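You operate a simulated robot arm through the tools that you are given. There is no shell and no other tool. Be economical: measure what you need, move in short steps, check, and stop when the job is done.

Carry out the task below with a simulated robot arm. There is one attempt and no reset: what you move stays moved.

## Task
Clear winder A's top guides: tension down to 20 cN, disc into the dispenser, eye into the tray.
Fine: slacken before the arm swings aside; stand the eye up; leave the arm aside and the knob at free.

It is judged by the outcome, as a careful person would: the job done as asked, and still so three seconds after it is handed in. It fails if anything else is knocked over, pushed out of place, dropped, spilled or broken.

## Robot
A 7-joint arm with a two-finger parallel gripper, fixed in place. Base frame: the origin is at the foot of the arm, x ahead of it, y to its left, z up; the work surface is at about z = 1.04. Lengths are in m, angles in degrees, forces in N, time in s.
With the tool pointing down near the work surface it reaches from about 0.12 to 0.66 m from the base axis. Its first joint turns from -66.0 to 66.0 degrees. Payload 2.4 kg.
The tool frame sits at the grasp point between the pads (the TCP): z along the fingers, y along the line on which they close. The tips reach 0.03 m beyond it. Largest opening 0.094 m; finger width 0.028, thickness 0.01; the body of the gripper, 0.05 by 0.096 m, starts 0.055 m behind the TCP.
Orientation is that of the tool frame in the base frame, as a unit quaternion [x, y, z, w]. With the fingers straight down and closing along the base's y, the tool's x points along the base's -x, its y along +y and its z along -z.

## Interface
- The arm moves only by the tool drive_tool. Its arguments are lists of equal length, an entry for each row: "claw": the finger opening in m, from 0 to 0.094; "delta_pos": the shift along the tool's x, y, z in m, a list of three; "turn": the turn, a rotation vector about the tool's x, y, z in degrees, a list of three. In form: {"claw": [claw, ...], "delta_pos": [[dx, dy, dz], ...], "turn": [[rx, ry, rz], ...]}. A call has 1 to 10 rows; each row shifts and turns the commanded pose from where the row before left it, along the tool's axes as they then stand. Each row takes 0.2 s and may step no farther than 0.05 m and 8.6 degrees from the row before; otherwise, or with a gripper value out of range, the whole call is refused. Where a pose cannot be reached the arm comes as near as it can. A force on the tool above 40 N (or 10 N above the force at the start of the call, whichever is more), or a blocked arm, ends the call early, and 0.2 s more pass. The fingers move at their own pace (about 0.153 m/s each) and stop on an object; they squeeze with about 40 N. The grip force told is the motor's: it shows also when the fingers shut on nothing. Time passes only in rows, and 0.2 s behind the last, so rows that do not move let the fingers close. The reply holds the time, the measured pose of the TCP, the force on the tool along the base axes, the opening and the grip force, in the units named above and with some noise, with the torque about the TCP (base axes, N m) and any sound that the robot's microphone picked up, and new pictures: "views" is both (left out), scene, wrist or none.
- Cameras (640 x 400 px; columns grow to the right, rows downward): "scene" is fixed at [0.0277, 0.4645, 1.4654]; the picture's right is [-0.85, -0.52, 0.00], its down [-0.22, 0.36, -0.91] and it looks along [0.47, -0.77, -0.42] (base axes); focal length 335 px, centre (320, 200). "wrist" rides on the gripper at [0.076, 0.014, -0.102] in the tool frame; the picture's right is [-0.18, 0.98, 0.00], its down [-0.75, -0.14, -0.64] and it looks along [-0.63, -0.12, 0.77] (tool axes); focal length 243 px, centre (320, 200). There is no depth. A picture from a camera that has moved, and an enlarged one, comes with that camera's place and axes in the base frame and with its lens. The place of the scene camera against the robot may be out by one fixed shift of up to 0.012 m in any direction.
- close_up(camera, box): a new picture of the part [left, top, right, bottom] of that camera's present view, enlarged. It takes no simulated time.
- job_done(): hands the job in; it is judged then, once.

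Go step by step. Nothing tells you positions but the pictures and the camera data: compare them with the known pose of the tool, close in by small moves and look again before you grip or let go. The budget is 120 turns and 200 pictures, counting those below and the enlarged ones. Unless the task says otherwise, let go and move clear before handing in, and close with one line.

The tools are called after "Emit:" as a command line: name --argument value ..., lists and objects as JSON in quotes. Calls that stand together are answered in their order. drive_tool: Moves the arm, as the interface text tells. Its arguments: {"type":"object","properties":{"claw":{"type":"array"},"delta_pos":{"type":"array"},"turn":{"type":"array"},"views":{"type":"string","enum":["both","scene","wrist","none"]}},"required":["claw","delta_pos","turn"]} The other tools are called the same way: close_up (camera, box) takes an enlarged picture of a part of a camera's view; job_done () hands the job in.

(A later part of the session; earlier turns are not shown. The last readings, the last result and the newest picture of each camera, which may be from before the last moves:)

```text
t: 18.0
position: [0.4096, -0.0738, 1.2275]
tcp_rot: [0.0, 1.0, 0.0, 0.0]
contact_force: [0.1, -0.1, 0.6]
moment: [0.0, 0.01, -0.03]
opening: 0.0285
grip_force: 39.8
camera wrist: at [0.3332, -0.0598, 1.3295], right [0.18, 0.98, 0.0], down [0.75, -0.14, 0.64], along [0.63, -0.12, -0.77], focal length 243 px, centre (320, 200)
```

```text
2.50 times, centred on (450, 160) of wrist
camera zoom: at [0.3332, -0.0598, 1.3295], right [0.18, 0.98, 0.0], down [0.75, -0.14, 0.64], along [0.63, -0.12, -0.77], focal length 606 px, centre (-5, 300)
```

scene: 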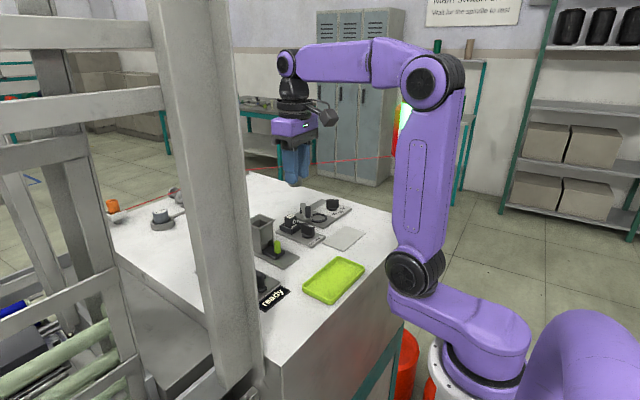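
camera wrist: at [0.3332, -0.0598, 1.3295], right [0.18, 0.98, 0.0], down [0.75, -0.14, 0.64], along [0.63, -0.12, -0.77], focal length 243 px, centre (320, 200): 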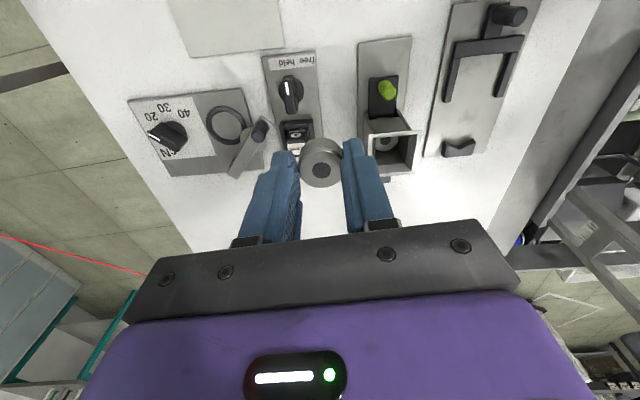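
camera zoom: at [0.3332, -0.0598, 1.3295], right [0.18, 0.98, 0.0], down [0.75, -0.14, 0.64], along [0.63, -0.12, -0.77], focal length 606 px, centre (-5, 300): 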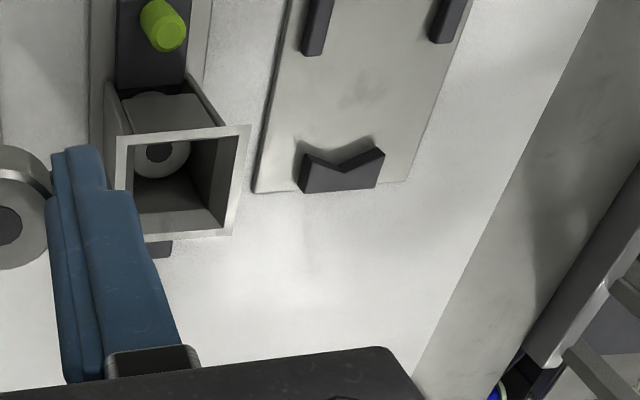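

The dispenser already holds a disc in its hopper, so this is the right place. Triangulating puts its rim at z about 1.112, centred near (0.467, −0.010) with about 5° yaw. I'll move above it and check.

Emit:
drive_tool --claw '[0.015, 0.015, 0.015, 0.015]' --delta_pos '[[-0.0, 0.032, 0], [-0.02, 0.032, 0], [-0.0374, 0, 0], [0, 0, 0.03]]' --turn '[[0, 0, 0], [0, 0, 0], [0, 0, 0], [0, 0, 5]]' --views "both"

Emit:
close_up --camera "wrist" --box '[220, 80, 420, 220]'

Emit:
close_up --camera "scene" --box '[220, 160, 310, 280]'

```text
t: 19.0
position: [0.4693, -0.0111, 1.1975]
tcp_rot: [0.043, 0.999, -0.001, 0.001]
contact_force: [-0.2, 0.7, -0.2]
moment: [-0.02, -0.01, -0.01]
opening: 0.0285
grip_force: 39.7
camera wrist: at [0.393, 0.01, 1.3], right [0.27, 0.96, 0.0], down [0.74, -0.21, 0.64], along [0.62, -0.17, -0.77], focal length 243 px, centre (320, 200)
```

scene: 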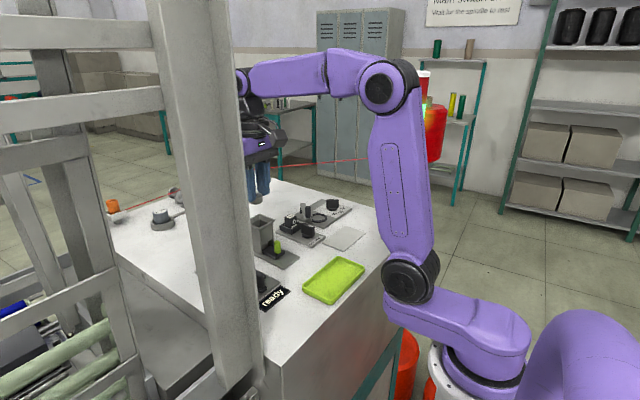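
wrist: 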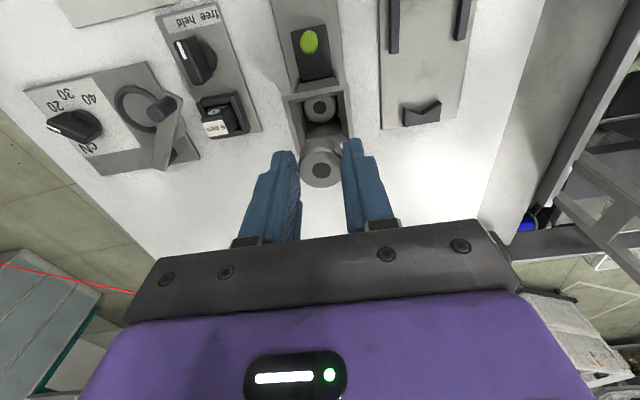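

```text
2.86 times, centred on (320, 150) of wrist
camera zoom: at [0.393, 0.01, 1.3], right [0.27, 0.96, 0.0], down [0.74, -0.21, 0.64], along [0.62, -0.17, -0.77], focal length 693 px, centre (320, 343)
```

zoom: 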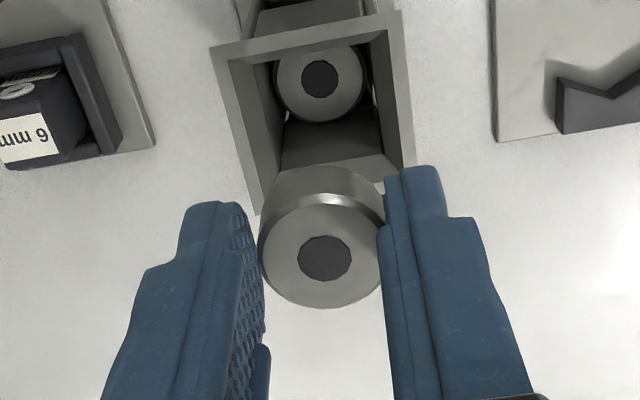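

```text
3.33 times, centred on (265, 220) of scene
camera zoom: at [0.0277, 0.4645, 1.4654], right [-0.85, -0.52, 0.0], down [-0.22, 0.36, -0.91], along [0.47, -0.77, -0.42], focal length 1116 px, centre (503, 133)
```

zoom: 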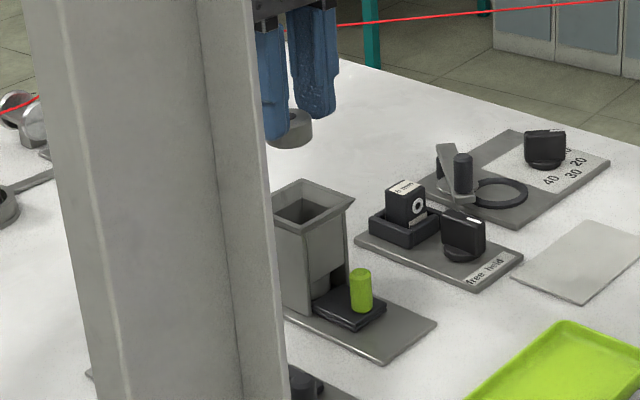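

The hopper centre refines to (0.465, −0.009), and the disc already inside has its top near z 1.086. I'll shift slightly and descend so the disc sits just inside the funnel.

Emit:
drive_tool --claw '[0.015, 0.015, 0.015]' --delta_pos '[[0.0035, 0.002, 0.02], [0, 0, 0.015], [0, 0, 0.013]]' --turn '[[0, 0, 0], [0, 0, 0], [0, 0, 0]]' --views "wrist"

Emit:
close_up --camera "wrist" --box '[220, 80, 420, 220]'

Emit:
close_up --camera "scene" --box '[230, 180, 300, 270]'

```text
t: 19.8
position: [0.4632, -0.0093, 1.1488]
tcp_rot: [0.043, 0.999, -0.001, 0.0]
contact_force: [-0.5, -0.6, -1.1]
moment: [-0.02, 0.04, -0.01]
opening: 0.0282
grip_force: 39.2
camera wrist: at [0.3879, 0.0119, 1.2517], right [0.27, 0.96, 0.0], down [0.74, -0.21, 0.64], along [0.62, -0.17, -0.77], focal length 243 px, centre (320, 200)
```

wrist: 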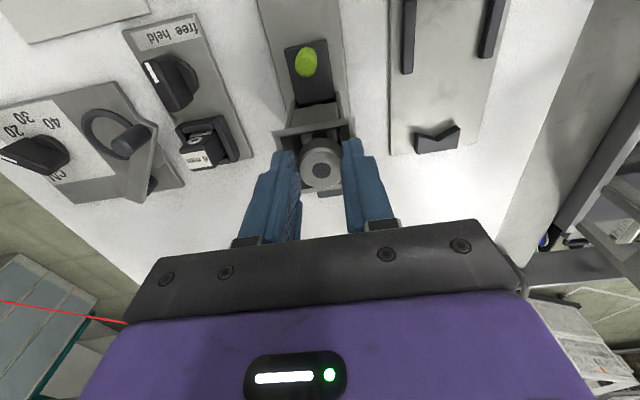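

```text
2.86 times, centred on (320, 150) of wrist
camera zoom: at [0.3879, 0.0119, 1.2517], right [0.27, 0.96, 0.0], down [0.74, -0.21, 0.64], along [0.62, -0.17, -0.77], focal length 693 px, centre (320, 343)
```

zoom: 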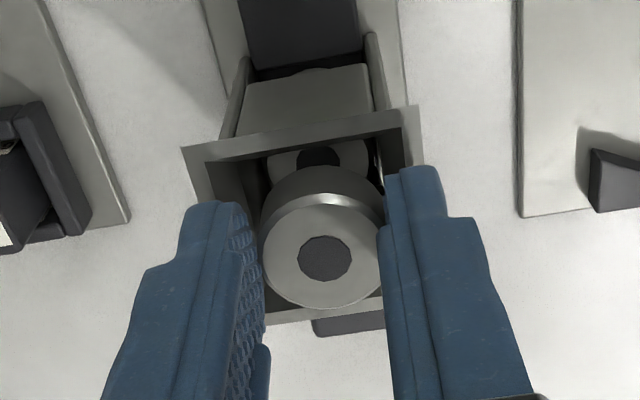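

```text
4.44 times, centred on (265, 225) of scene
camera zoom: at [0.0277, 0.4645, 1.4654], right [-0.85, -0.52, 0.0], down [-0.22, 0.36, -0.91], along [0.47, -0.77, -0.42], focal length 1488 px, centre (564, 89)
```

zoom: 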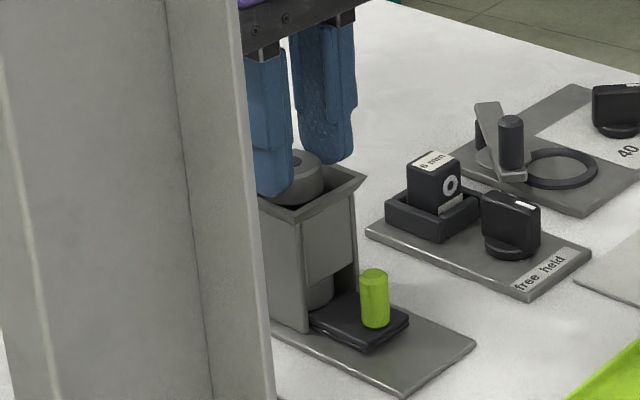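

The disc is over the funnel but needs about 3 mm more in x. I'll adjust, lower 4 mm, release gently and rise.

Emit:
drive_tool --claw '[0.015, 0.015, 0.05, 0.05, 0.05, 0.05]' --delta_pos '[[-0.003, 0, 0.004], [0, 0, 0], [0, 0, 0], [0, 0, 0], [0, 0, -0.04], [0, 0, -0.03]]' --turn '[[0, 0, 0], [0, 0, 0], [0, 0, 0], [0, 0, 0], [0, 0, 0], [0, 0, 0]]' --views "wrist"

Emit:
close_up --camera "wrist" --box '[220, 60, 420, 200]'

Emit:
close_up --camera "scene" --box '[230, 180, 300, 270]'

```text
t: 21.2
position: [0.4649, -0.0092, 1.2157]
tcp_rot: [0.042, 0.999, 0.0, 0.0]
contact_force: [0.1, 0.6, 0.2]
moment: [0.0, 0.01, 0.0]
opening: 0.0501
grip_force: 0.0
camera wrist: at [0.3905, 0.0115, 1.3184], right [0.27, 0.96, 0.0], down [0.74, -0.21, 0.64], along [0.62, -0.17, -0.77], focal length 243 px, centre (320, 200)
```

wrist: 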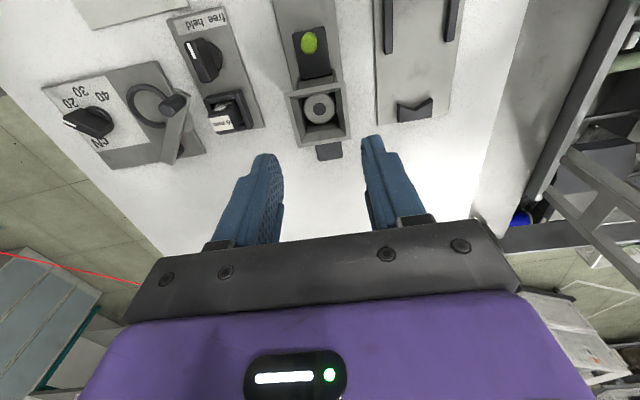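

```text
2.86 times, centred on (320, 130) of wrist
camera zoom: at [0.3905, 0.0115, 1.3184], right [0.27, 0.96, 0.0], down [0.74, -0.21, 0.64], along [0.62, -0.17, -0.77], focal length 693 px, centre (320, 400)
```

zoom: 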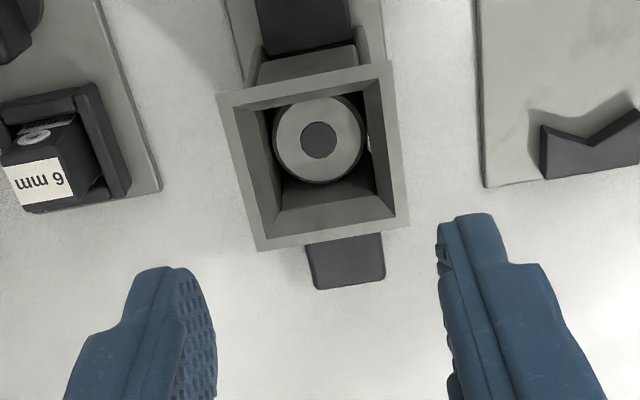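

```text
4.44 times, centred on (265, 225) of scene
camera zoom: at [0.0277, 0.4645, 1.4654], right [-0.85, -0.52, 0.0], down [-0.22, 0.36, -0.91], along [0.47, -0.77, -0.42], focal length 1488 px, centre (564, 89)
```

zoom: 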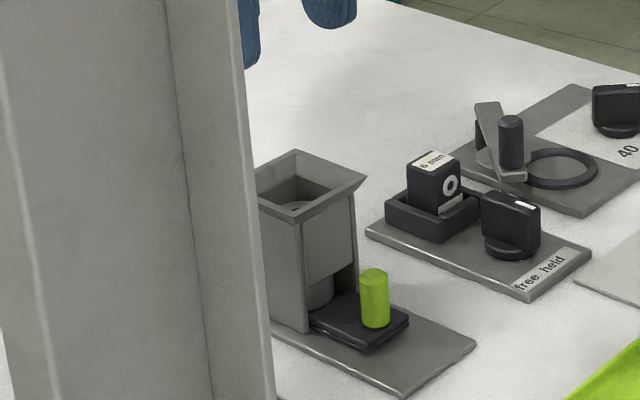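

The disc lies flat in the dispenser. Next is the free/held knob near (0.407, −0.107), so I'll move over it and examine the markings.

Emit:
drive_tool --claw '[0.045, 0.045, 0.045, 0.045]' --delta_pos '[[0.02, -0.034, 0], [0.02, -0.034, 0], [0.02, -0.0345, 0], [0, 0, 0.03]]' --turn '[[0, 0, 0], [0, 0, 0], [0, 0, 0], [0, 0, 0]]' --views "wrist"

Emit:
close_up --camera "wrist" --box '[240, 80, 400, 220]'

Emit:
close_up --camera "scene" --box '[280, 205, 335, 255]'

```text
t: 22.2
position: [0.3974, -0.1066, 1.1847]
tcp_rot: [0.044, 0.999, -0.001, 0.0]
contact_force: [0.8, 0.5, 0.7]
moment: [-0.01, 0.01, 0.01]
opening: 0.045
grip_force: 0.1
camera wrist: at [0.3215, -0.0848, 1.2866], right [0.27, 0.96, 0.0], down [0.74, -0.21, 0.64], along [0.62, -0.17, -0.77], focal length 243 px, centre (320, 200)
```

wrist: 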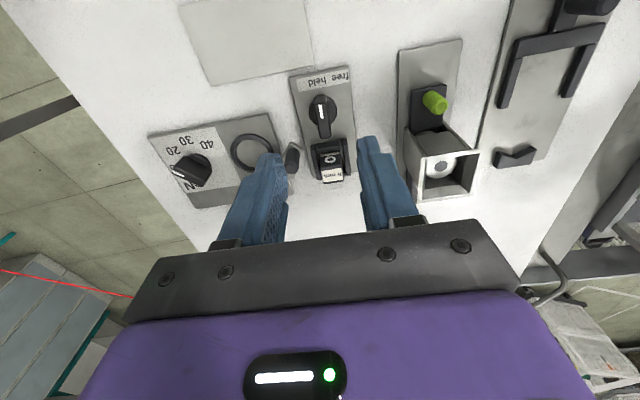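

```text
2.86 times, centred on (320, 150) of wrist
camera zoom: at [0.3215, -0.0848, 1.2866], right [0.27, 0.96, 0.0], down [0.74, -0.21, 0.64], along [0.62, -0.17, -0.77], focal length 693 px, centre (320, 343)
```

zoom: 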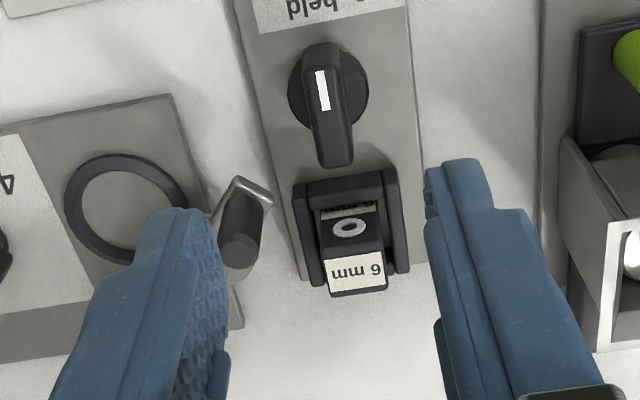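

```text
8.00 times, centred on (308, 230) of scene
camera zoom: at [0.0277, 0.4645, 1.4654], right [-0.85, -0.52, 0.0], down [-0.22, 0.36, -0.91], along [0.47, -0.77, -0.42], focal length 2679 px, centre (420, -40)
```

zoom: 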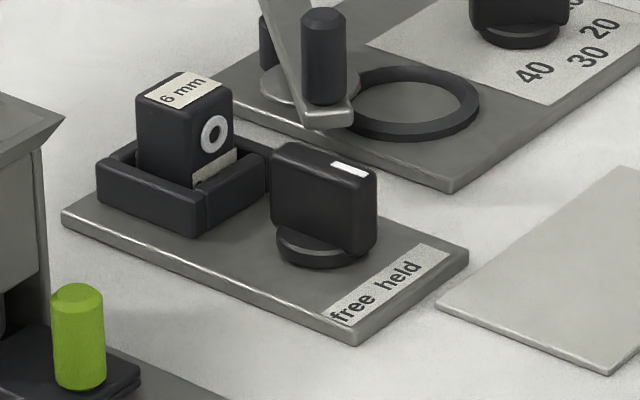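

The pointer is at "held", along the plate axis. "Free" is about 45° clockwise, toward +y. I'll descend over the knob, staying slightly forward of its axis for clearance to the eye holder.

Emit:
drive_tool --claw '[0.036, 0.036, 0.036]' --delta_pos '[[-0.0032, 0.0008, 0.03], [0, 0, 0.03], [0, 0, 0.022]]' --turn '[[0, 0, 1.5], [0, 0, 0], [0, 0, 0]]' --views "wrist"

Emit:
close_up --camera "wrist" --box '[240, 80, 400, 220]'

Emit:
close_up --camera "scene" --box '[275, 190, 345, 255]'

```text
t: 23.0
position: [0.4008, -0.1038, 1.1021]
tcp_rot: [0.057, 0.998, 0.0, 0.001]
contact_force: [-0.5, 0.7, 0.9]
moment: [-0.02, 0.02, -0.01]
opening: 0.0358
grip_force: 0.0
camera wrist: at [0.3261, -0.0817, 1.2049], right [0.29, 0.96, 0.0], down [0.73, -0.23, 0.64], along [0.61, -0.19, -0.77], focal length 243 px, centre (320, 200)
```

wrist: 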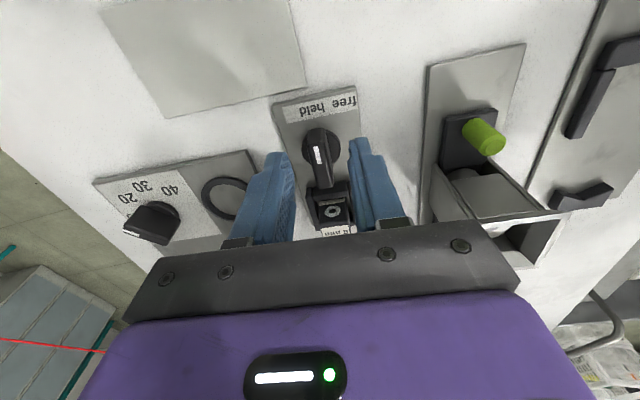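

```text
2.86 times, centred on (320, 150) of wrist
camera zoom: at [0.3261, -0.0817, 1.2049], right [0.29, 0.96, 0.0], down [0.73, -0.23, 0.64], along [0.61, -0.19, -0.77], focal length 693 px, centre (320, 343)
```

zoom: 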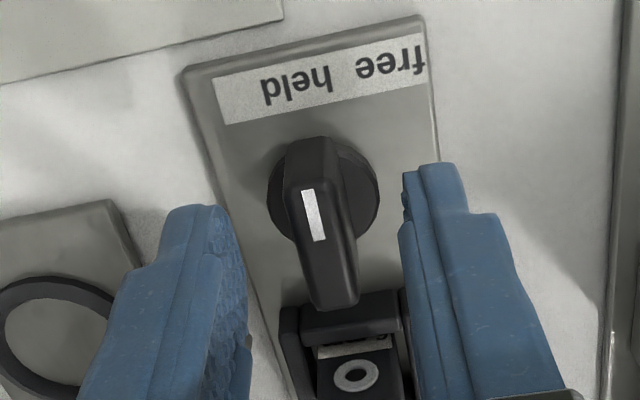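

```text
6.15 times, centred on (310, 222) of scene
camera zoom: at [0.0277, 0.4645, 1.4654], right [-0.85, -0.52, 0.0], down [-0.22, 0.36, -0.91], along [0.47, -0.77, -0.42], focal length 2061 px, centre (382, 62)
```

zoom: 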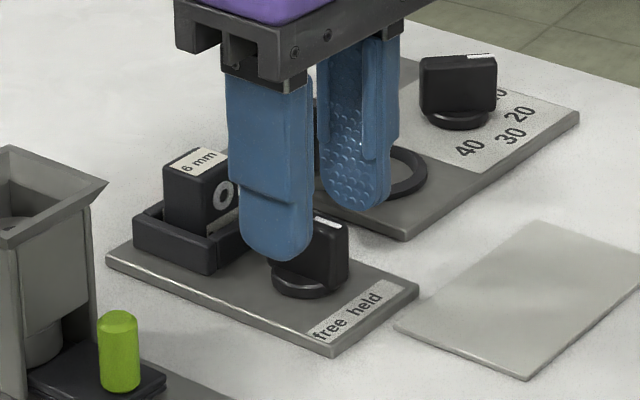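

Aligned over the bar. I'll lower 10 mm, close, and rotate toward "free" in steps.

Emit:
drive_tool --claw '[0.036, 0.02, 0.0, 0.0, 0, 0, 0]' --delta_pos '[[0.001, 0, 0.01], [0, 0, 0], [0, 0, 0], [0, 0, 0], [0, 0.0003, 0], [0, 0.0003, 0], [0, 0.0003, 0]]' --turn '[[0, 0, 0], [0, 0, 0], [0, 0, 0], [0, 0, 0], [0, 0, 7.5], [0, 0, 7.5], [0, 0, 7.5]]' --views "wrist"

Emit:
close_up --camera "wrist" --box '[240, 80, 400, 220]'

Emit:
close_up --camera "scene" --box '[275, 190, 345, 255]'

```text
t: 24.6
position: [0.4008, -0.1032, 1.0939]
tcp_rot: [0.252, 0.968, 0.001, 0.0]
contact_force: [6.6, 6.1, 3.6]
moment: [0.71, 1.11, 0.04]
opening: 0.0118
grip_force: 44.9
camera wrist: at [0.3404, -0.0532, 1.1957], right [0.64, 0.77, 0.0], down [0.59, -0.49, 0.64], along [0.49, -0.41, -0.77], focal length 243 px, centre (320, 200)
```

wrist: 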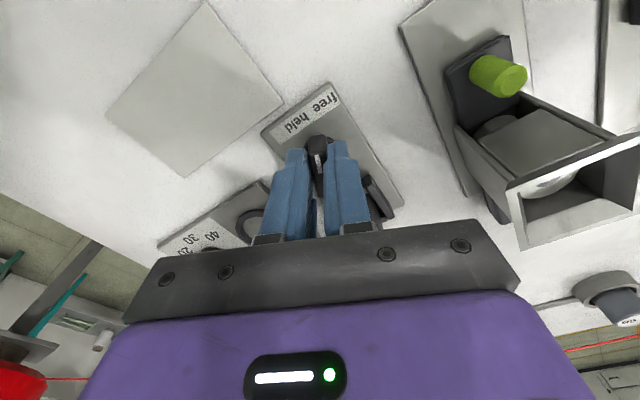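

```text
2.86 times, centred on (320, 150) of wrist
camera zoom: at [0.3404, -0.0532, 1.1957], right [0.64, 0.77, 0.0], down [0.59, -0.49, 0.64], along [0.49, -0.41, -0.77], focal length 693 px, centre (320, 343)
```

zoom: 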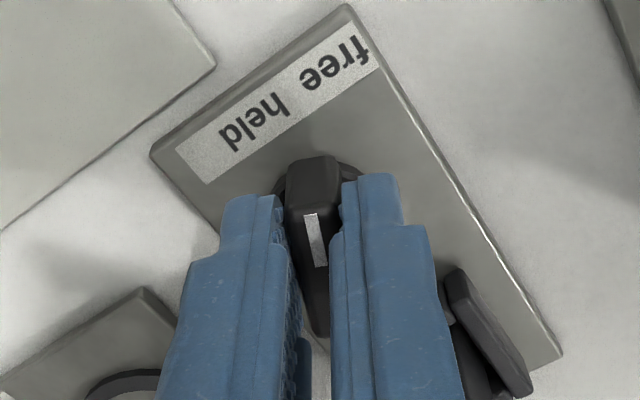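

```text
6.15 times, centred on (310, 222) of scene
camera zoom: at [0.0279, 0.4647, 1.4654], right [-0.85, -0.52, 0.0], down [-0.22, 0.36, -0.91], along [0.47, -0.77, -0.42], focal length 2061 px, centre (382, 62)
```

zoom: 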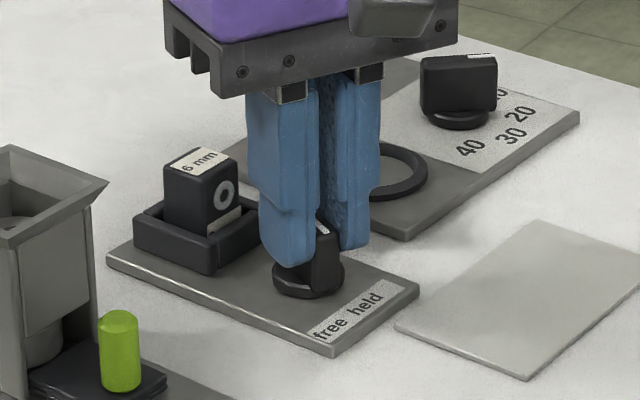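

The knob turns along. I'll continue the rest of the way, with a small correction to ease the side force.

Emit:
drive_tool --claw '[0, 0, 0, 0]' --delta_pos '[[-0.0005, 0.0018, 0], [0, 0.0005, 0], [0, 0.0005, 0], [0, 0, 0]]' --turn '[[0, 0, 7.5], [0, 0, 7.5], [0, 0, 7], [0, 0, 0]]' --views "wrist"

Emit:
close_up --camera "wrist" --box '[240, 60, 400, 200]'

```text
t: 25.6
position: [0.4025, -0.1009, 1.0927]
tcp_rot: [0.431, 0.902, 0.0, 0.0]
contact_force: [1.2, 9.3, -0.9]
moment: [-0.37, -0.48, 0.03]
opening: 0.0116
grip_force: 45.0
camera wrist: at [0.3648, -0.0326, 1.1956], right [0.88, 0.48, 0.0], down [0.36, -0.67, 0.64], along [0.3, -0.56, -0.77], focal length 243 px, centre (320, 200)
```

wrist: 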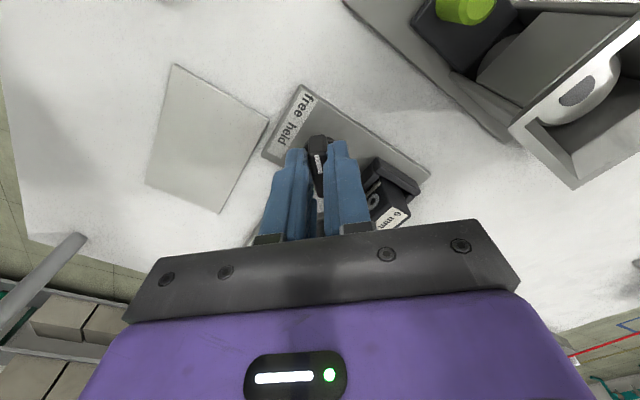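

```text
2.86 times, centred on (320, 130) of wrist
camera zoom: at [0.3648, -0.0326, 1.1956], right [0.88, 0.48, 0.0], down [0.36, -0.67, 0.64], along [0.3, -0.56, -0.77], focal length 693 px, centre (320, 400)
```

zoom: 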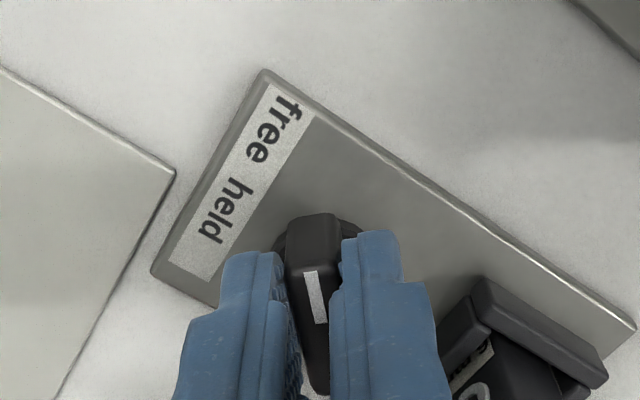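

The pointer now points at "free" (45° of turn). I'll open slightly, rise and check.

Emit:
drive_tool --claw '[0.022, 0.022, 0.022, 0.022, 0.022, 0.022, 0.022]' --delta_pos '[[0, 0, 0], [0, 0, -0.03], [0, 0, -0.04], [0, 0, -0.01], [0, 0, 0], [0, 0, 0], [0, 0, 0]]' --turn '[[0, 0, 0], [0, 0, 0], [0, 0, 0], [0, 0, -8], [0, 0, -8], [0, 0, -8], [0, 0, -8]]' --views "wrist"

Emit:
close_up --camera "wrist" --box '[240, 60, 440, 220]'

Emit:
close_up --camera "scene" --box '[275, 200, 335, 255]'

```text
t: 27.2
position: [0.4016, -0.1033, 1.1727]
tcp_rot: [0.163, 0.987, 0.0, 0.001]
contact_force: [0.1, 0.3, 0.2]
moment: [0.02, 0.02, 0.0]
opening: 0.0222
grip_force: 0.0
camera wrist: at [0.3333, -0.0636, 1.2749], right [0.49, 0.87, 0.0], down [0.67, -0.38, 0.64], along [0.56, -0.32, -0.77], focal length 243 px, centre (320, 200)
```

wrist: 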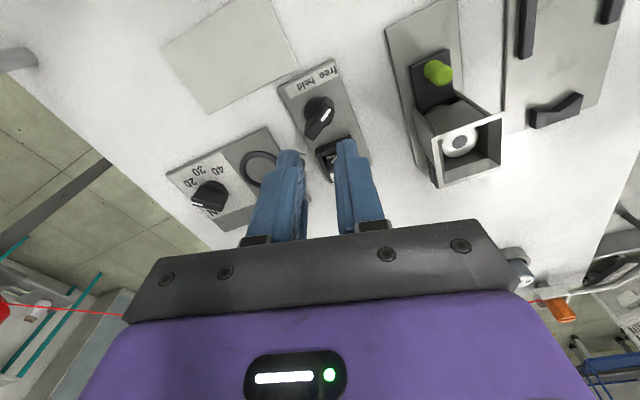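

```text
2.50 times, centred on (340, 140) of wrist
camera zoom: at [0.3333, -0.0636, 1.2749], right [0.49, 0.87, 0.0], down [0.67, -0.38, 0.64], along [0.56, -0.32, -0.77], focal length 606 px, centre (270, 350)
```

zoom: 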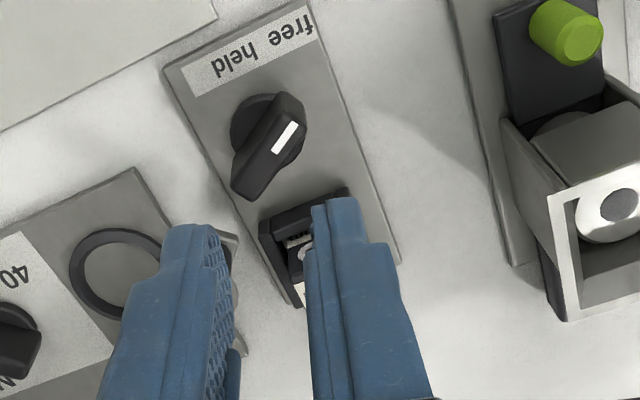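

```text
7.27 times, centred on (305, 228) of scene
camera zoom: at [0.0277, 0.4645, 1.4654], right [-0.85, -0.52, 0.0], down [-0.22, 0.36, -0.91], along [0.47, -0.77, -0.42], focal length 2436 px, centre (429, 0)
```

zoom: 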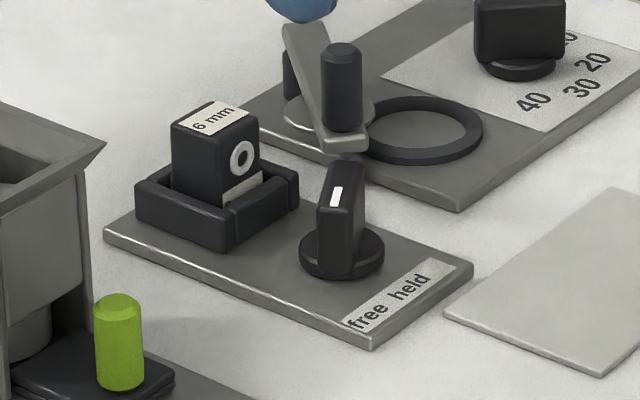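

The knob stands at free. For the eye I'll turn the gripper so the fingers close along x (front/back), keeping clear of the swung arm. I'll rotate first.

Emit:
drive_tool --claw '[0.05, 0.05, 0.05, 0.05, 0.05, 0.05, 0.05, 0.05, 0.05, 0.05]' --delta_pos '[[0, 0, -0.01], [0, 0, -0.01], [0, 0, 0], [0, 0, 0], [0, 0, 0], [0, 0, 0], [0, 0, 0], [0, 0, 0], [0, 0.02, 0], [0, 0.025, 0]]' --turn '[[0, 0, 7.8], [0, 0, 7.8], [0, 0, 7.8], [0, 0, 7.8], [0, 0, 7.8], [0, 0, 7.8], [0, 0, 7.8], [0, 0, 7.8], [0, 0, 7.8], [0, 0, 7.8]]' --views "both"

Emit:
close_up --camera "wrist" --box '[240, 80, 440, 220]'

```text
t: 29.4
position: [0.4474, -0.0993, 1.1929]
tcp_rot: [0.75, 0.662, 0.0, 0.0]
contact_force: [0.0, -0.2, -0.6]
moment: [0.01, -0.01, 0.02]
opening: 0.0504
grip_force: 0.1
camera wrist: at [0.4708, -0.0248, 1.2945], right [0.95, -0.3, 0.0], down [-0.23, -0.73, 0.64], along [-0.2, -0.61, -0.77], focal length 243 px, centre (320, 200)
```

scene: 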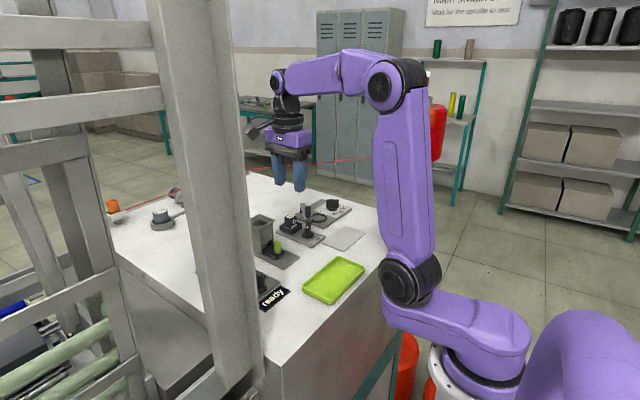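
wrist: 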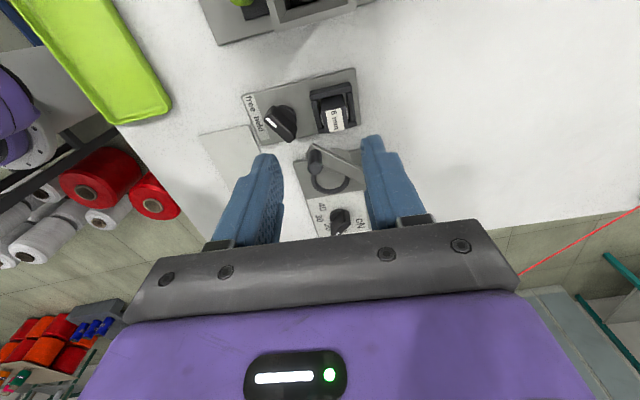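

```text
2.86 times, centred on (340, 150) of wrist
camera zoom: at [0.4708, -0.0248, 1.2945], right [0.95, -0.3, 0.0], down [-0.23, -0.73, 0.64], along [-0.2, -0.61, -0.77], focal length 693 px, centre (263, 343)
```

zoom: 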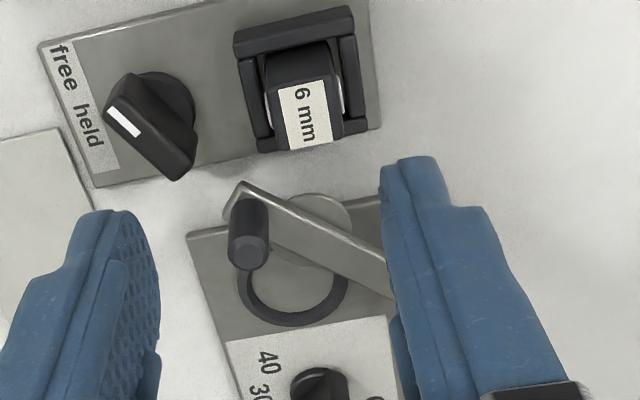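

The eye block is near (0.4565, −0.108), top at z about 1.083, with its ring facing ±x. I'll descend partway above it, fingers in front and behind.

Emit:
drive_tool --claw '[0.04, 0.04, 0.04]' --delta_pos '[[-0.0075, 0.0101, 0.02], [0, 0, 0.03], [0, 0, 0.023]]' --turn '[[0, 0, 0], [0, 0, 0], [0, 0, 0]]' --views "wrist"

Emit:
close_up --camera "wrist" --box '[220, 80, 420, 220]'

Emit:
close_up --camera "scene" --box '[265, 180, 335, 250]'

```text
t: 30.2
position: [0.457, -0.108, 1.1193]
tcp_rot: [0.749, 0.663, 0.001, 0.0]
contact_force: [0.1, 0.4, -0.5]
moment: [-0.01, -0.03, 0.05]
opening: 0.0398
grip_force: 0.0
camera wrist: at [0.4798, -0.0331, 1.2227], right [0.95, -0.3, 0.0], down [-0.23, -0.73, 0.64], along [-0.19, -0.61, -0.77], focal length 243 px, centre (320, 200)
```

wrist: 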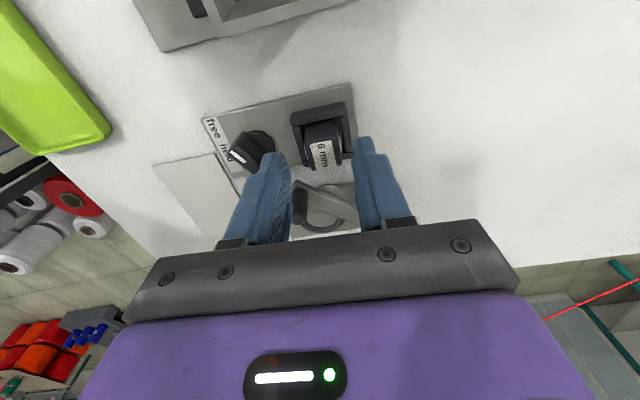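

```text
2.86 times, centred on (320, 150) of wrist
camera zoom: at [0.4798, -0.0331, 1.2227], right [0.95, -0.3, 0.0], down [-0.23, -0.73, 0.64], along [-0.19, -0.61, -0.77], focal length 693 px, centre (320, 343)
```

zoom: 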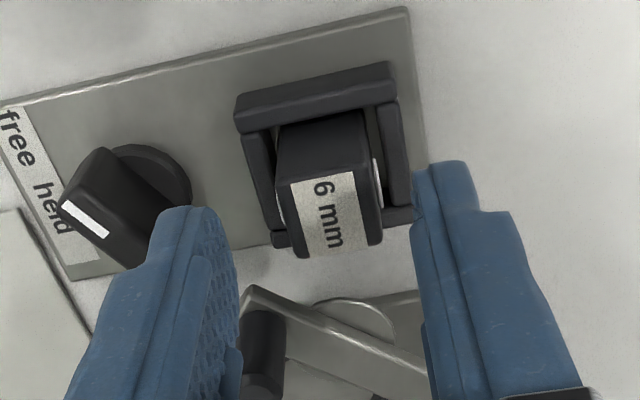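

```text
5.71 times, centred on (300, 215) of scene
camera zoom: at [0.0277, 0.4645, 1.4654], right [-0.85, -0.52, 0.0], down [-0.22, 0.36, -0.91], along [0.47, -0.77, -0.42], focal length 1914 px, centre (434, 114)
```

zoom: 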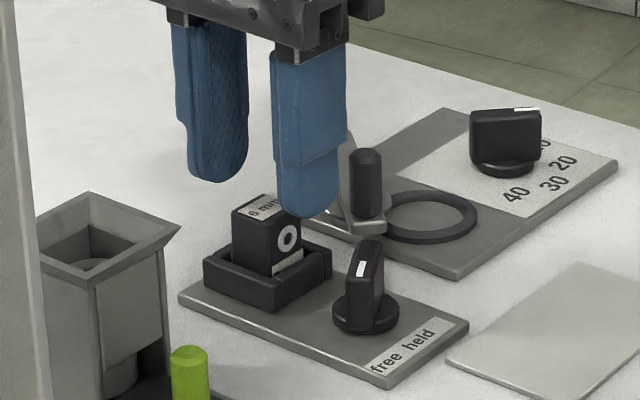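

The eye is about 3 mm further in +x. I'll shift, lower so the tips stay just above the holder walls (about 1.062), and close.

Emit:
drive_tool --claw '[0.04, 0.04, 0.025, 0.01, 0.01]' --delta_pos '[[0, 0.003, 0.01], [0, 0, 0.0145], [0, 0, 0], [0, 0, 0], [0, 0, 0]]' --turn '[[0, 0, 0], [0, 0, 0], [0, 0, 0], [0, 0, 0], [0, 0, 0]]' --views "wrist"

Emit:
close_up --camera "wrist" --box '[220, 80, 420, 220]'

Emit:
close_up --camera "scene" --box '[265, 180, 335, 250]'

```text
t: 31.4
position: [0.4584, -0.1072, 1.0956]
tcp_rot: [0.749, 0.663, 0.0, 0.0]
contact_force: [-0.9, 0.2, 0.2]
moment: [0.01, -0.02, 0.01]
opening: 0.0204
grip_force: 39.7
camera wrist: at [0.4812, -0.0327, 1.1986], right [0.95, -0.3, 0.0], down [-0.23, -0.73, 0.64], along [-0.19, -0.61, -0.77], focal length 243 px, centre (320, 200)
```

wrist: 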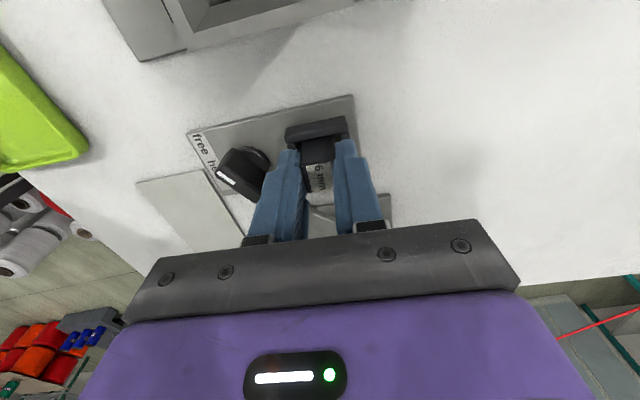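

```text
2.86 times, centred on (320, 150) of wrist
camera zoom: at [0.4812, -0.0327, 1.1986], right [0.95, -0.3, 0.0], down [-0.23, -0.73, 0.64], along [-0.19, -0.61, -0.77], focal length 693 px, centre (320, 343)
```

zoom: 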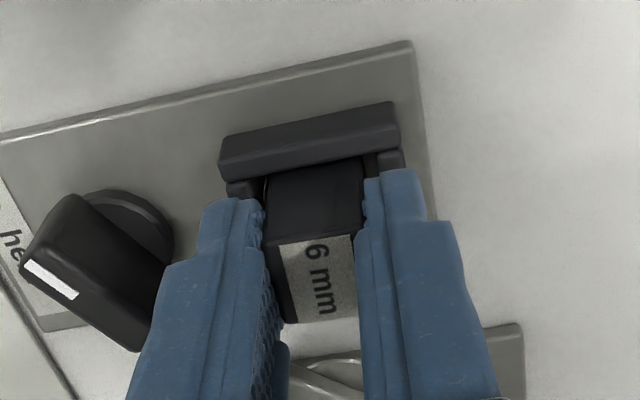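

```text
5.71 times, centred on (300, 215) of scene
camera zoom: at [0.0277, 0.4645, 1.4654], right [-0.85, -0.52, 0.0], down [-0.22, 0.36, -0.91], along [0.47, -0.77, -0.42], focal length 1914 px, centre (434, 114)
```

zoom: 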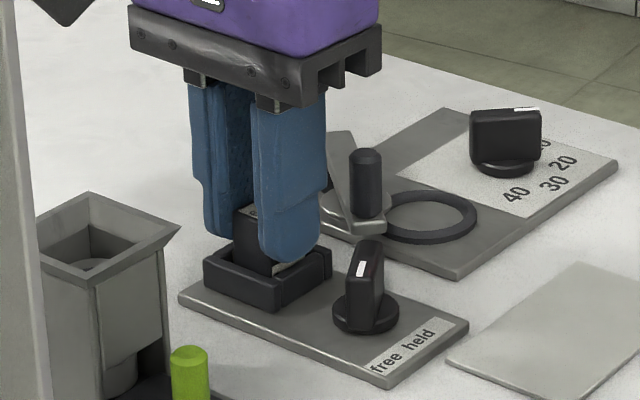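

The eye is gripped at 20.4 mm. I'll lift gently and watch the force.

Emit:
drive_tool --claw '[0.01, 0.01, 0.01, 0.01]' --delta_pos '[[0, 0, -0.006], [0, 0, -0.01], [0, 0, -0.03], [0, 0, -0.04]]' --turn '[[0, 0, 0], [0, 0, 0], [0, 0, 0], [0, 0, 0]]' --views "wrist"

Emit:
close_up --camera "scene" --box '[255, 140, 345, 250]'

Emit:
close_up --camera "scene" --box '[250, 240, 390, 320]'

```text
t: 32.4
position: [0.4588, -0.1066, 1.1814]
tcp_rot: [0.748, 0.663, 0.001, 0.0]
contact_force: [-0.6, -0.6, -0.4]
moment: [0.01, 0.0, 0.05]
opening: 0.0205
grip_force: 40.0
camera wrist: at [0.4807, -0.0325, 1.2842], right [0.95, -0.3, 0.0], down [-0.23, -0.73, 0.64], along [-0.19, -0.61, -0.77], focal length 243 px, centre (320, 200)
```

wrist: 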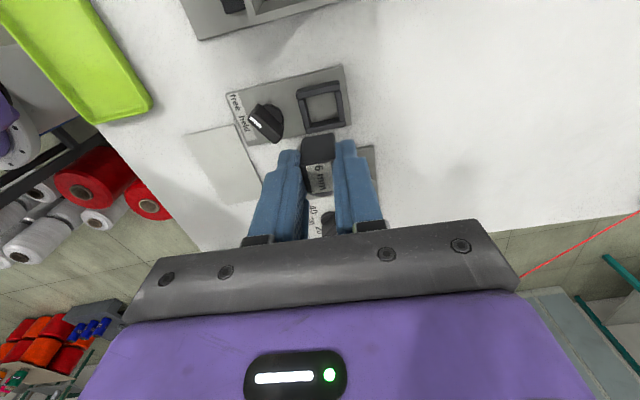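

```text
3.64 times, centred on (300, 195) of scene
camera zoom: at [0.0277, 0.4645, 1.4654], right [-0.85, -0.52, 0.0], down [-0.22, 0.36, -0.91], along [0.47, -0.77, -0.42], focal length 1218 px, centre (393, 218)
```

zoom: 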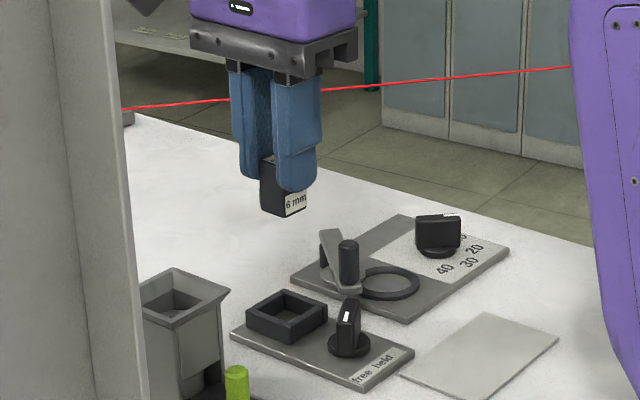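

```text
4.57 times, centred on (320, 280) of scene
camera zoom: at [0.0277, 0.4645, 1.4654], right [-0.85, -0.52, 0.0], down [-0.22, 0.36, -0.91], along [0.47, -0.77, -0.42], focal length 1531 px, centre (320, -166)
```

zoom: 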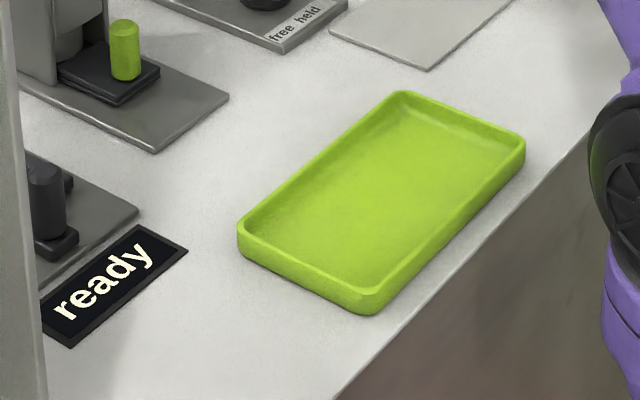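

The eye came out cleanly and hangs upright. The tray is centred near (0.276, 0.004), so I'll carry the eye over it at height.

Emit:
drive_tool --claw '[0.01, 0.01, 0.01, 0.01, 0.01, 0.01]' --delta_pos '[[0, 0, -0.02], [0.0176, -0.039, 0], [0.0176, -0.039, 0], [0.0176, -0.039, 0], [0.0176, -0.039, 0], [0.0175, -0.039, 0]]' --turn '[[0, 0, 0], [0, 0, 0], [0, 0, 0], [0, 0, 0], [0, 0, 0], [0, 0, 0]]' --views "both"

Emit:
close_up --camera "scene" --box '[260, 170, 420, 310]'

```text
t: 33.8
position: [0.2723, 0.0055, 1.2021]
tcp_rot: [0.749, 0.663, 0.0, -0.001]
contact_force: [-0.2, 0.9, -0.3]
moment: [0.03, -0.02, -0.01]
opening: 0.0204
grip_force: 39.8
camera wrist: at [0.2942, 0.0793, 1.3035], right [0.95, -0.3, 0.0], down [-0.23, -0.73, 0.64], along [-0.19, -0.61, -0.77], focal length 243 px, centre (320, 200)
```

scene: 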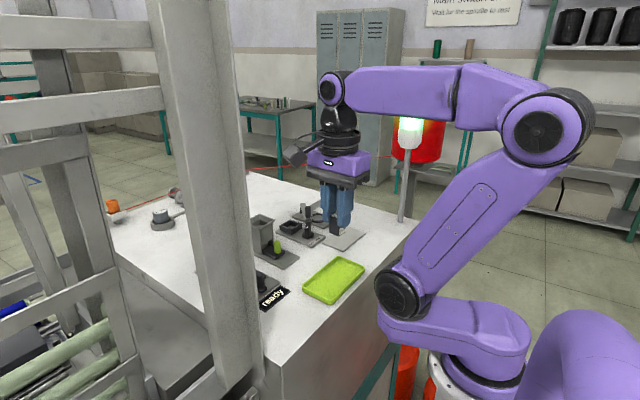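
wrist: 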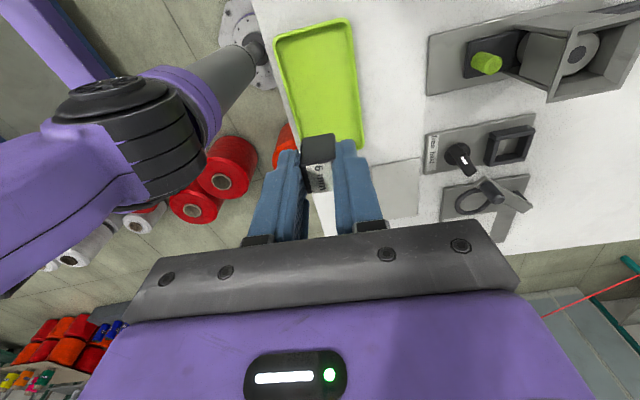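

```text
2.86 times, centred on (340, 240) of scene
camera zoom: at [0.0277, 0.4645, 1.4654], right [-0.85, -0.52, 0.0], down [-0.22, 0.36, -0.91], along [0.47, -0.77, -0.42], focal length 957 px, centre (263, 86)
```

zoom: 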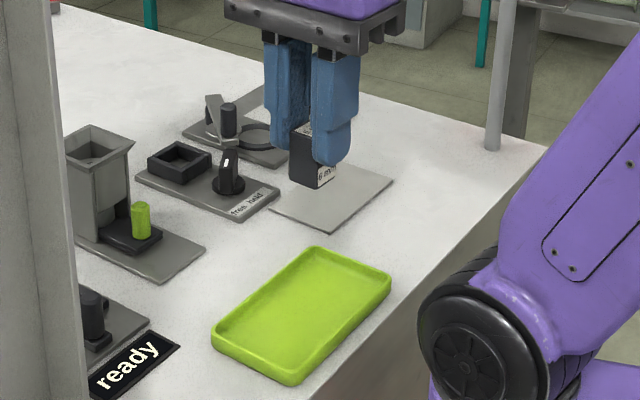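

Both cameras agree on the tray, and the eye is over its middle. I'll descend most of the way and look.

Emit:
drive_tool --claw '[0.01, 0.01, 0.01, 0.01]' --delta_pos '[[-0.003, 0.001, 0.03], [0, 0, 0.03], [0, 0, 0.02], [0, 0, 0.013]]' --turn '[[0, 0, 0], [0, 0, 0], [0, 0, 0], [0, 0, 0]]' --views "wrist"

Emit:
close_up --camera "scene" --box '[290, 220, 380, 310]'

```text
t: 34.8
position: [0.2752, 0.001, 1.1094]
tcp_rot: [0.748, 0.663, 0.0, 0.0]
contact_force: [0.7, 0.5, 0.0]
moment: [-0.02, 0.02, 0.0]
opening: 0.0205
grip_force: 40.5
camera wrist: at [0.2977, 0.0753, 1.2117], right [0.95, -0.3, 0.0], down [-0.23, -0.73, 0.64], along [-0.19, -0.61, -0.77], focal length 243 px, centre (320, 200)
```

wrist: 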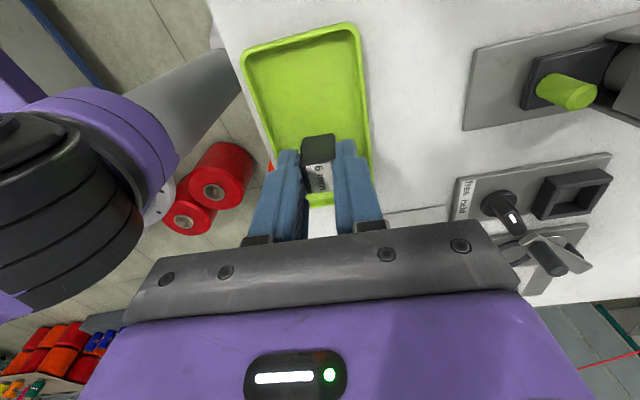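

```text
4.44 times, centred on (335, 265) of scene
camera zoom: at [0.0277, 0.4645, 1.4654], right [-0.85, -0.52, 0.0], down [-0.22, 0.36, -0.91], along [0.47, -0.77, -0.42], focal length 1488 px, centre (253, -89)
```

zoom: 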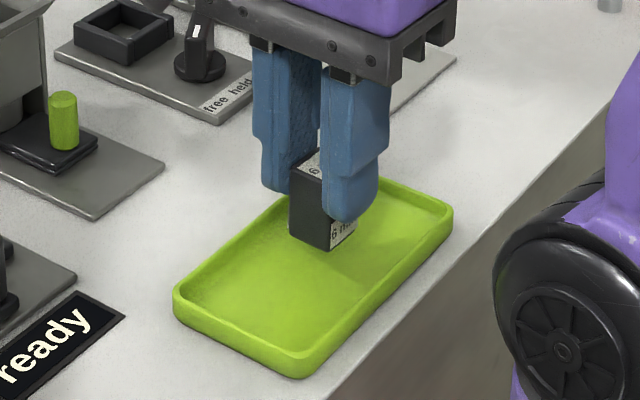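

Positioned over the tray interior. I'll lower in small steps watching the force for contact.

Emit:
drive_tool --claw '[0.01, 0.01, 0.01, 0.01]' --delta_pos '[[0, 0, 0.004], [0, 0, 0.004], [0, 0, 0.003], [0, 0, 0]]' --turn '[[0, 0, 0], [0, 0, 0], [0, 0, 0], [0, 0, 0]]' --views "none"

Emit:
close_up --camera "scene" --box '[310, 235, 370, 295]'

```text
t: 35.8
position: [0.2757, 0.0015, 1.0982]
tcp_rot: [0.749, 0.663, 0.0, 0.0]
contact_force: [0.1, 0.6, -0.8]
moment: [0.04, 0.02, 0.0]
opening: 0.0208
grip_force: 39.7
```

```text
6.67 times, centred on (340, 265) of scene
camera zoom: at [0.0277, 0.4645, 1.4654], right [-0.85, -0.52, 0.0], down [-0.22, 0.36, -0.91], along [0.47, -0.77, -0.42], focal length 2233 px, centre (187, -233)
```

zoom: 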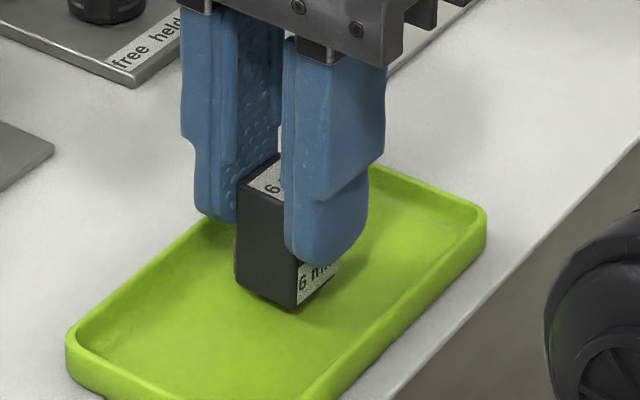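

Emit:
drive_tool --claw '[0.01, 0.01, 0.01, 0.01]' --delta_pos '[[0, 0, 0.002], [0, 0, 0.0015], [0, 0, 0.0015], [0, 0, 0]]' --turn '[[0, 0, 0], [0, 0, 0], [0, 0, 0], [0, 0, 0]]' --views "none"

Emit:
close_up --camera "scene" --box '[310, 235, 370, 295]'

```text
t: 36.8
position: [0.2766, 0.001, 1.0926]
tcp_rot: [0.748, 0.663, 0.001, 0.0]
contact_force: [-4.0, 4.8, 22.3]
moment: [0.13, 0.24, -0.03]
opening: 0.0207
grip_force: 40.1
```

```text
6.67 times, centred on (340, 265) of scene
camera zoom: at [0.0273, 0.4647, 1.4654], right [-0.85, -0.52, 0.0], down [-0.22, 0.36, -0.91], along [0.47, -0.77, -0.42], focal length 2233 px, centre (187, -233)
```

zoom: 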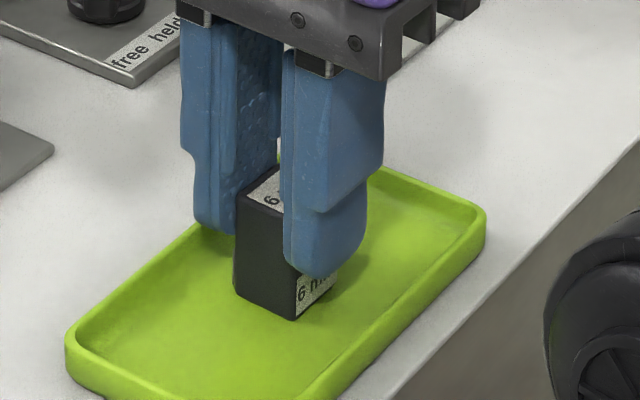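

Contact: the eye rests on the tray floor. I'll relieve the press a little, open gently, and rise straight up.

Emit:
drive_tool --claw '[0.01, 0.01, 0.024, 0.034, 0.034, 0.034, 0.034, 0.034]' --delta_pos '[[0, 0, -0.0015], [0, 0, 0], [0, 0, 0], [0, 0, 0], [0, 0, 0], [0, 0, -0.03], [0, 0, -0.04], [0, 0, -0.03]]' --turn '[[0, 0, 0], [0, 0, 0], [0, 0, 0], [0, 0, 0], [0, 0, 0], [0, 0, 0], [0, 0, 0], [0, 0, 0]]' --views "both"

Emit:
close_up --camera "scene" --box '[230, 190, 370, 310]'

```text
t: 38.6
position: [0.2754, -0.0017, 1.1964]
tcp_rot: [0.748, 0.663, 0.0, 0.0]
contact_force: [0.8, 0.5, 1.0]
moment: [-0.01, 0.01, 0.0]
opening: 0.034
grip_force: 0.0
camera wrist: at [0.2985, 0.0736, 1.2985], right [0.95, -0.3, 0.0], down [-0.23, -0.73, 0.64], along [-0.19, -0.61, -0.77], focal length 243 px, centre (320, 200)
```

scene: 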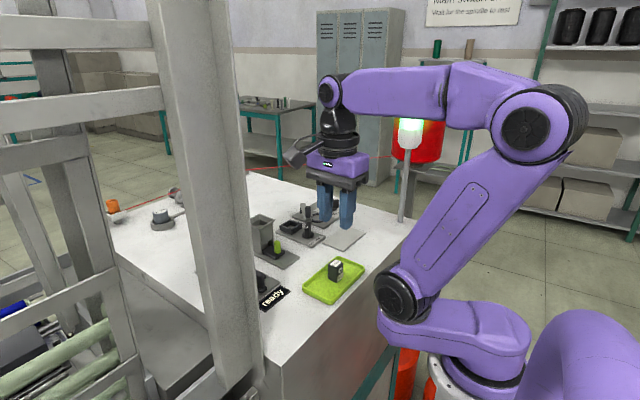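
wrist: 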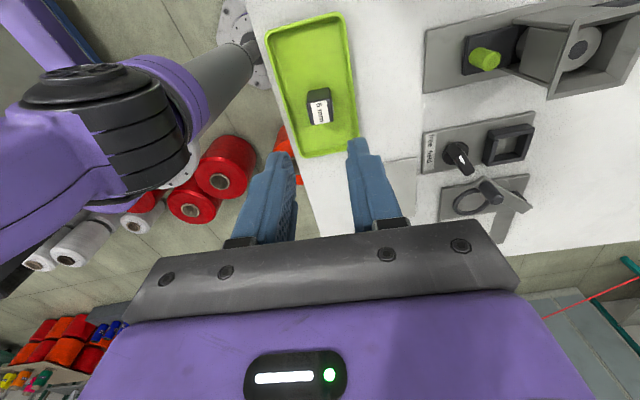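

```text
3.33 times, centred on (300, 250) of scene
camera zoom: at [0.0277, 0.4645, 1.4654], right [-0.85, -0.52, 0.0], down [-0.22, 0.36, -0.91], along [0.47, -0.77, -0.42], focal length 1116 px, centre (387, 33)
```

zoom: 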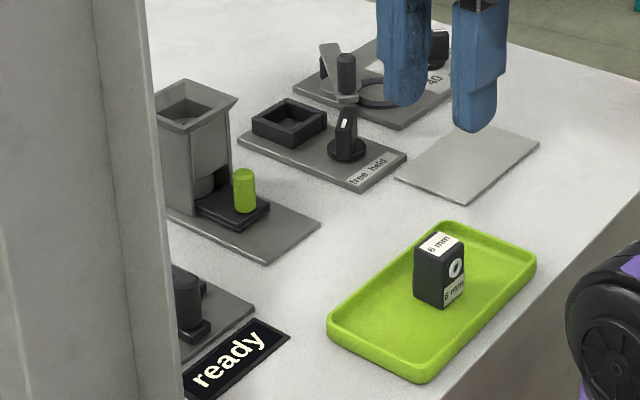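

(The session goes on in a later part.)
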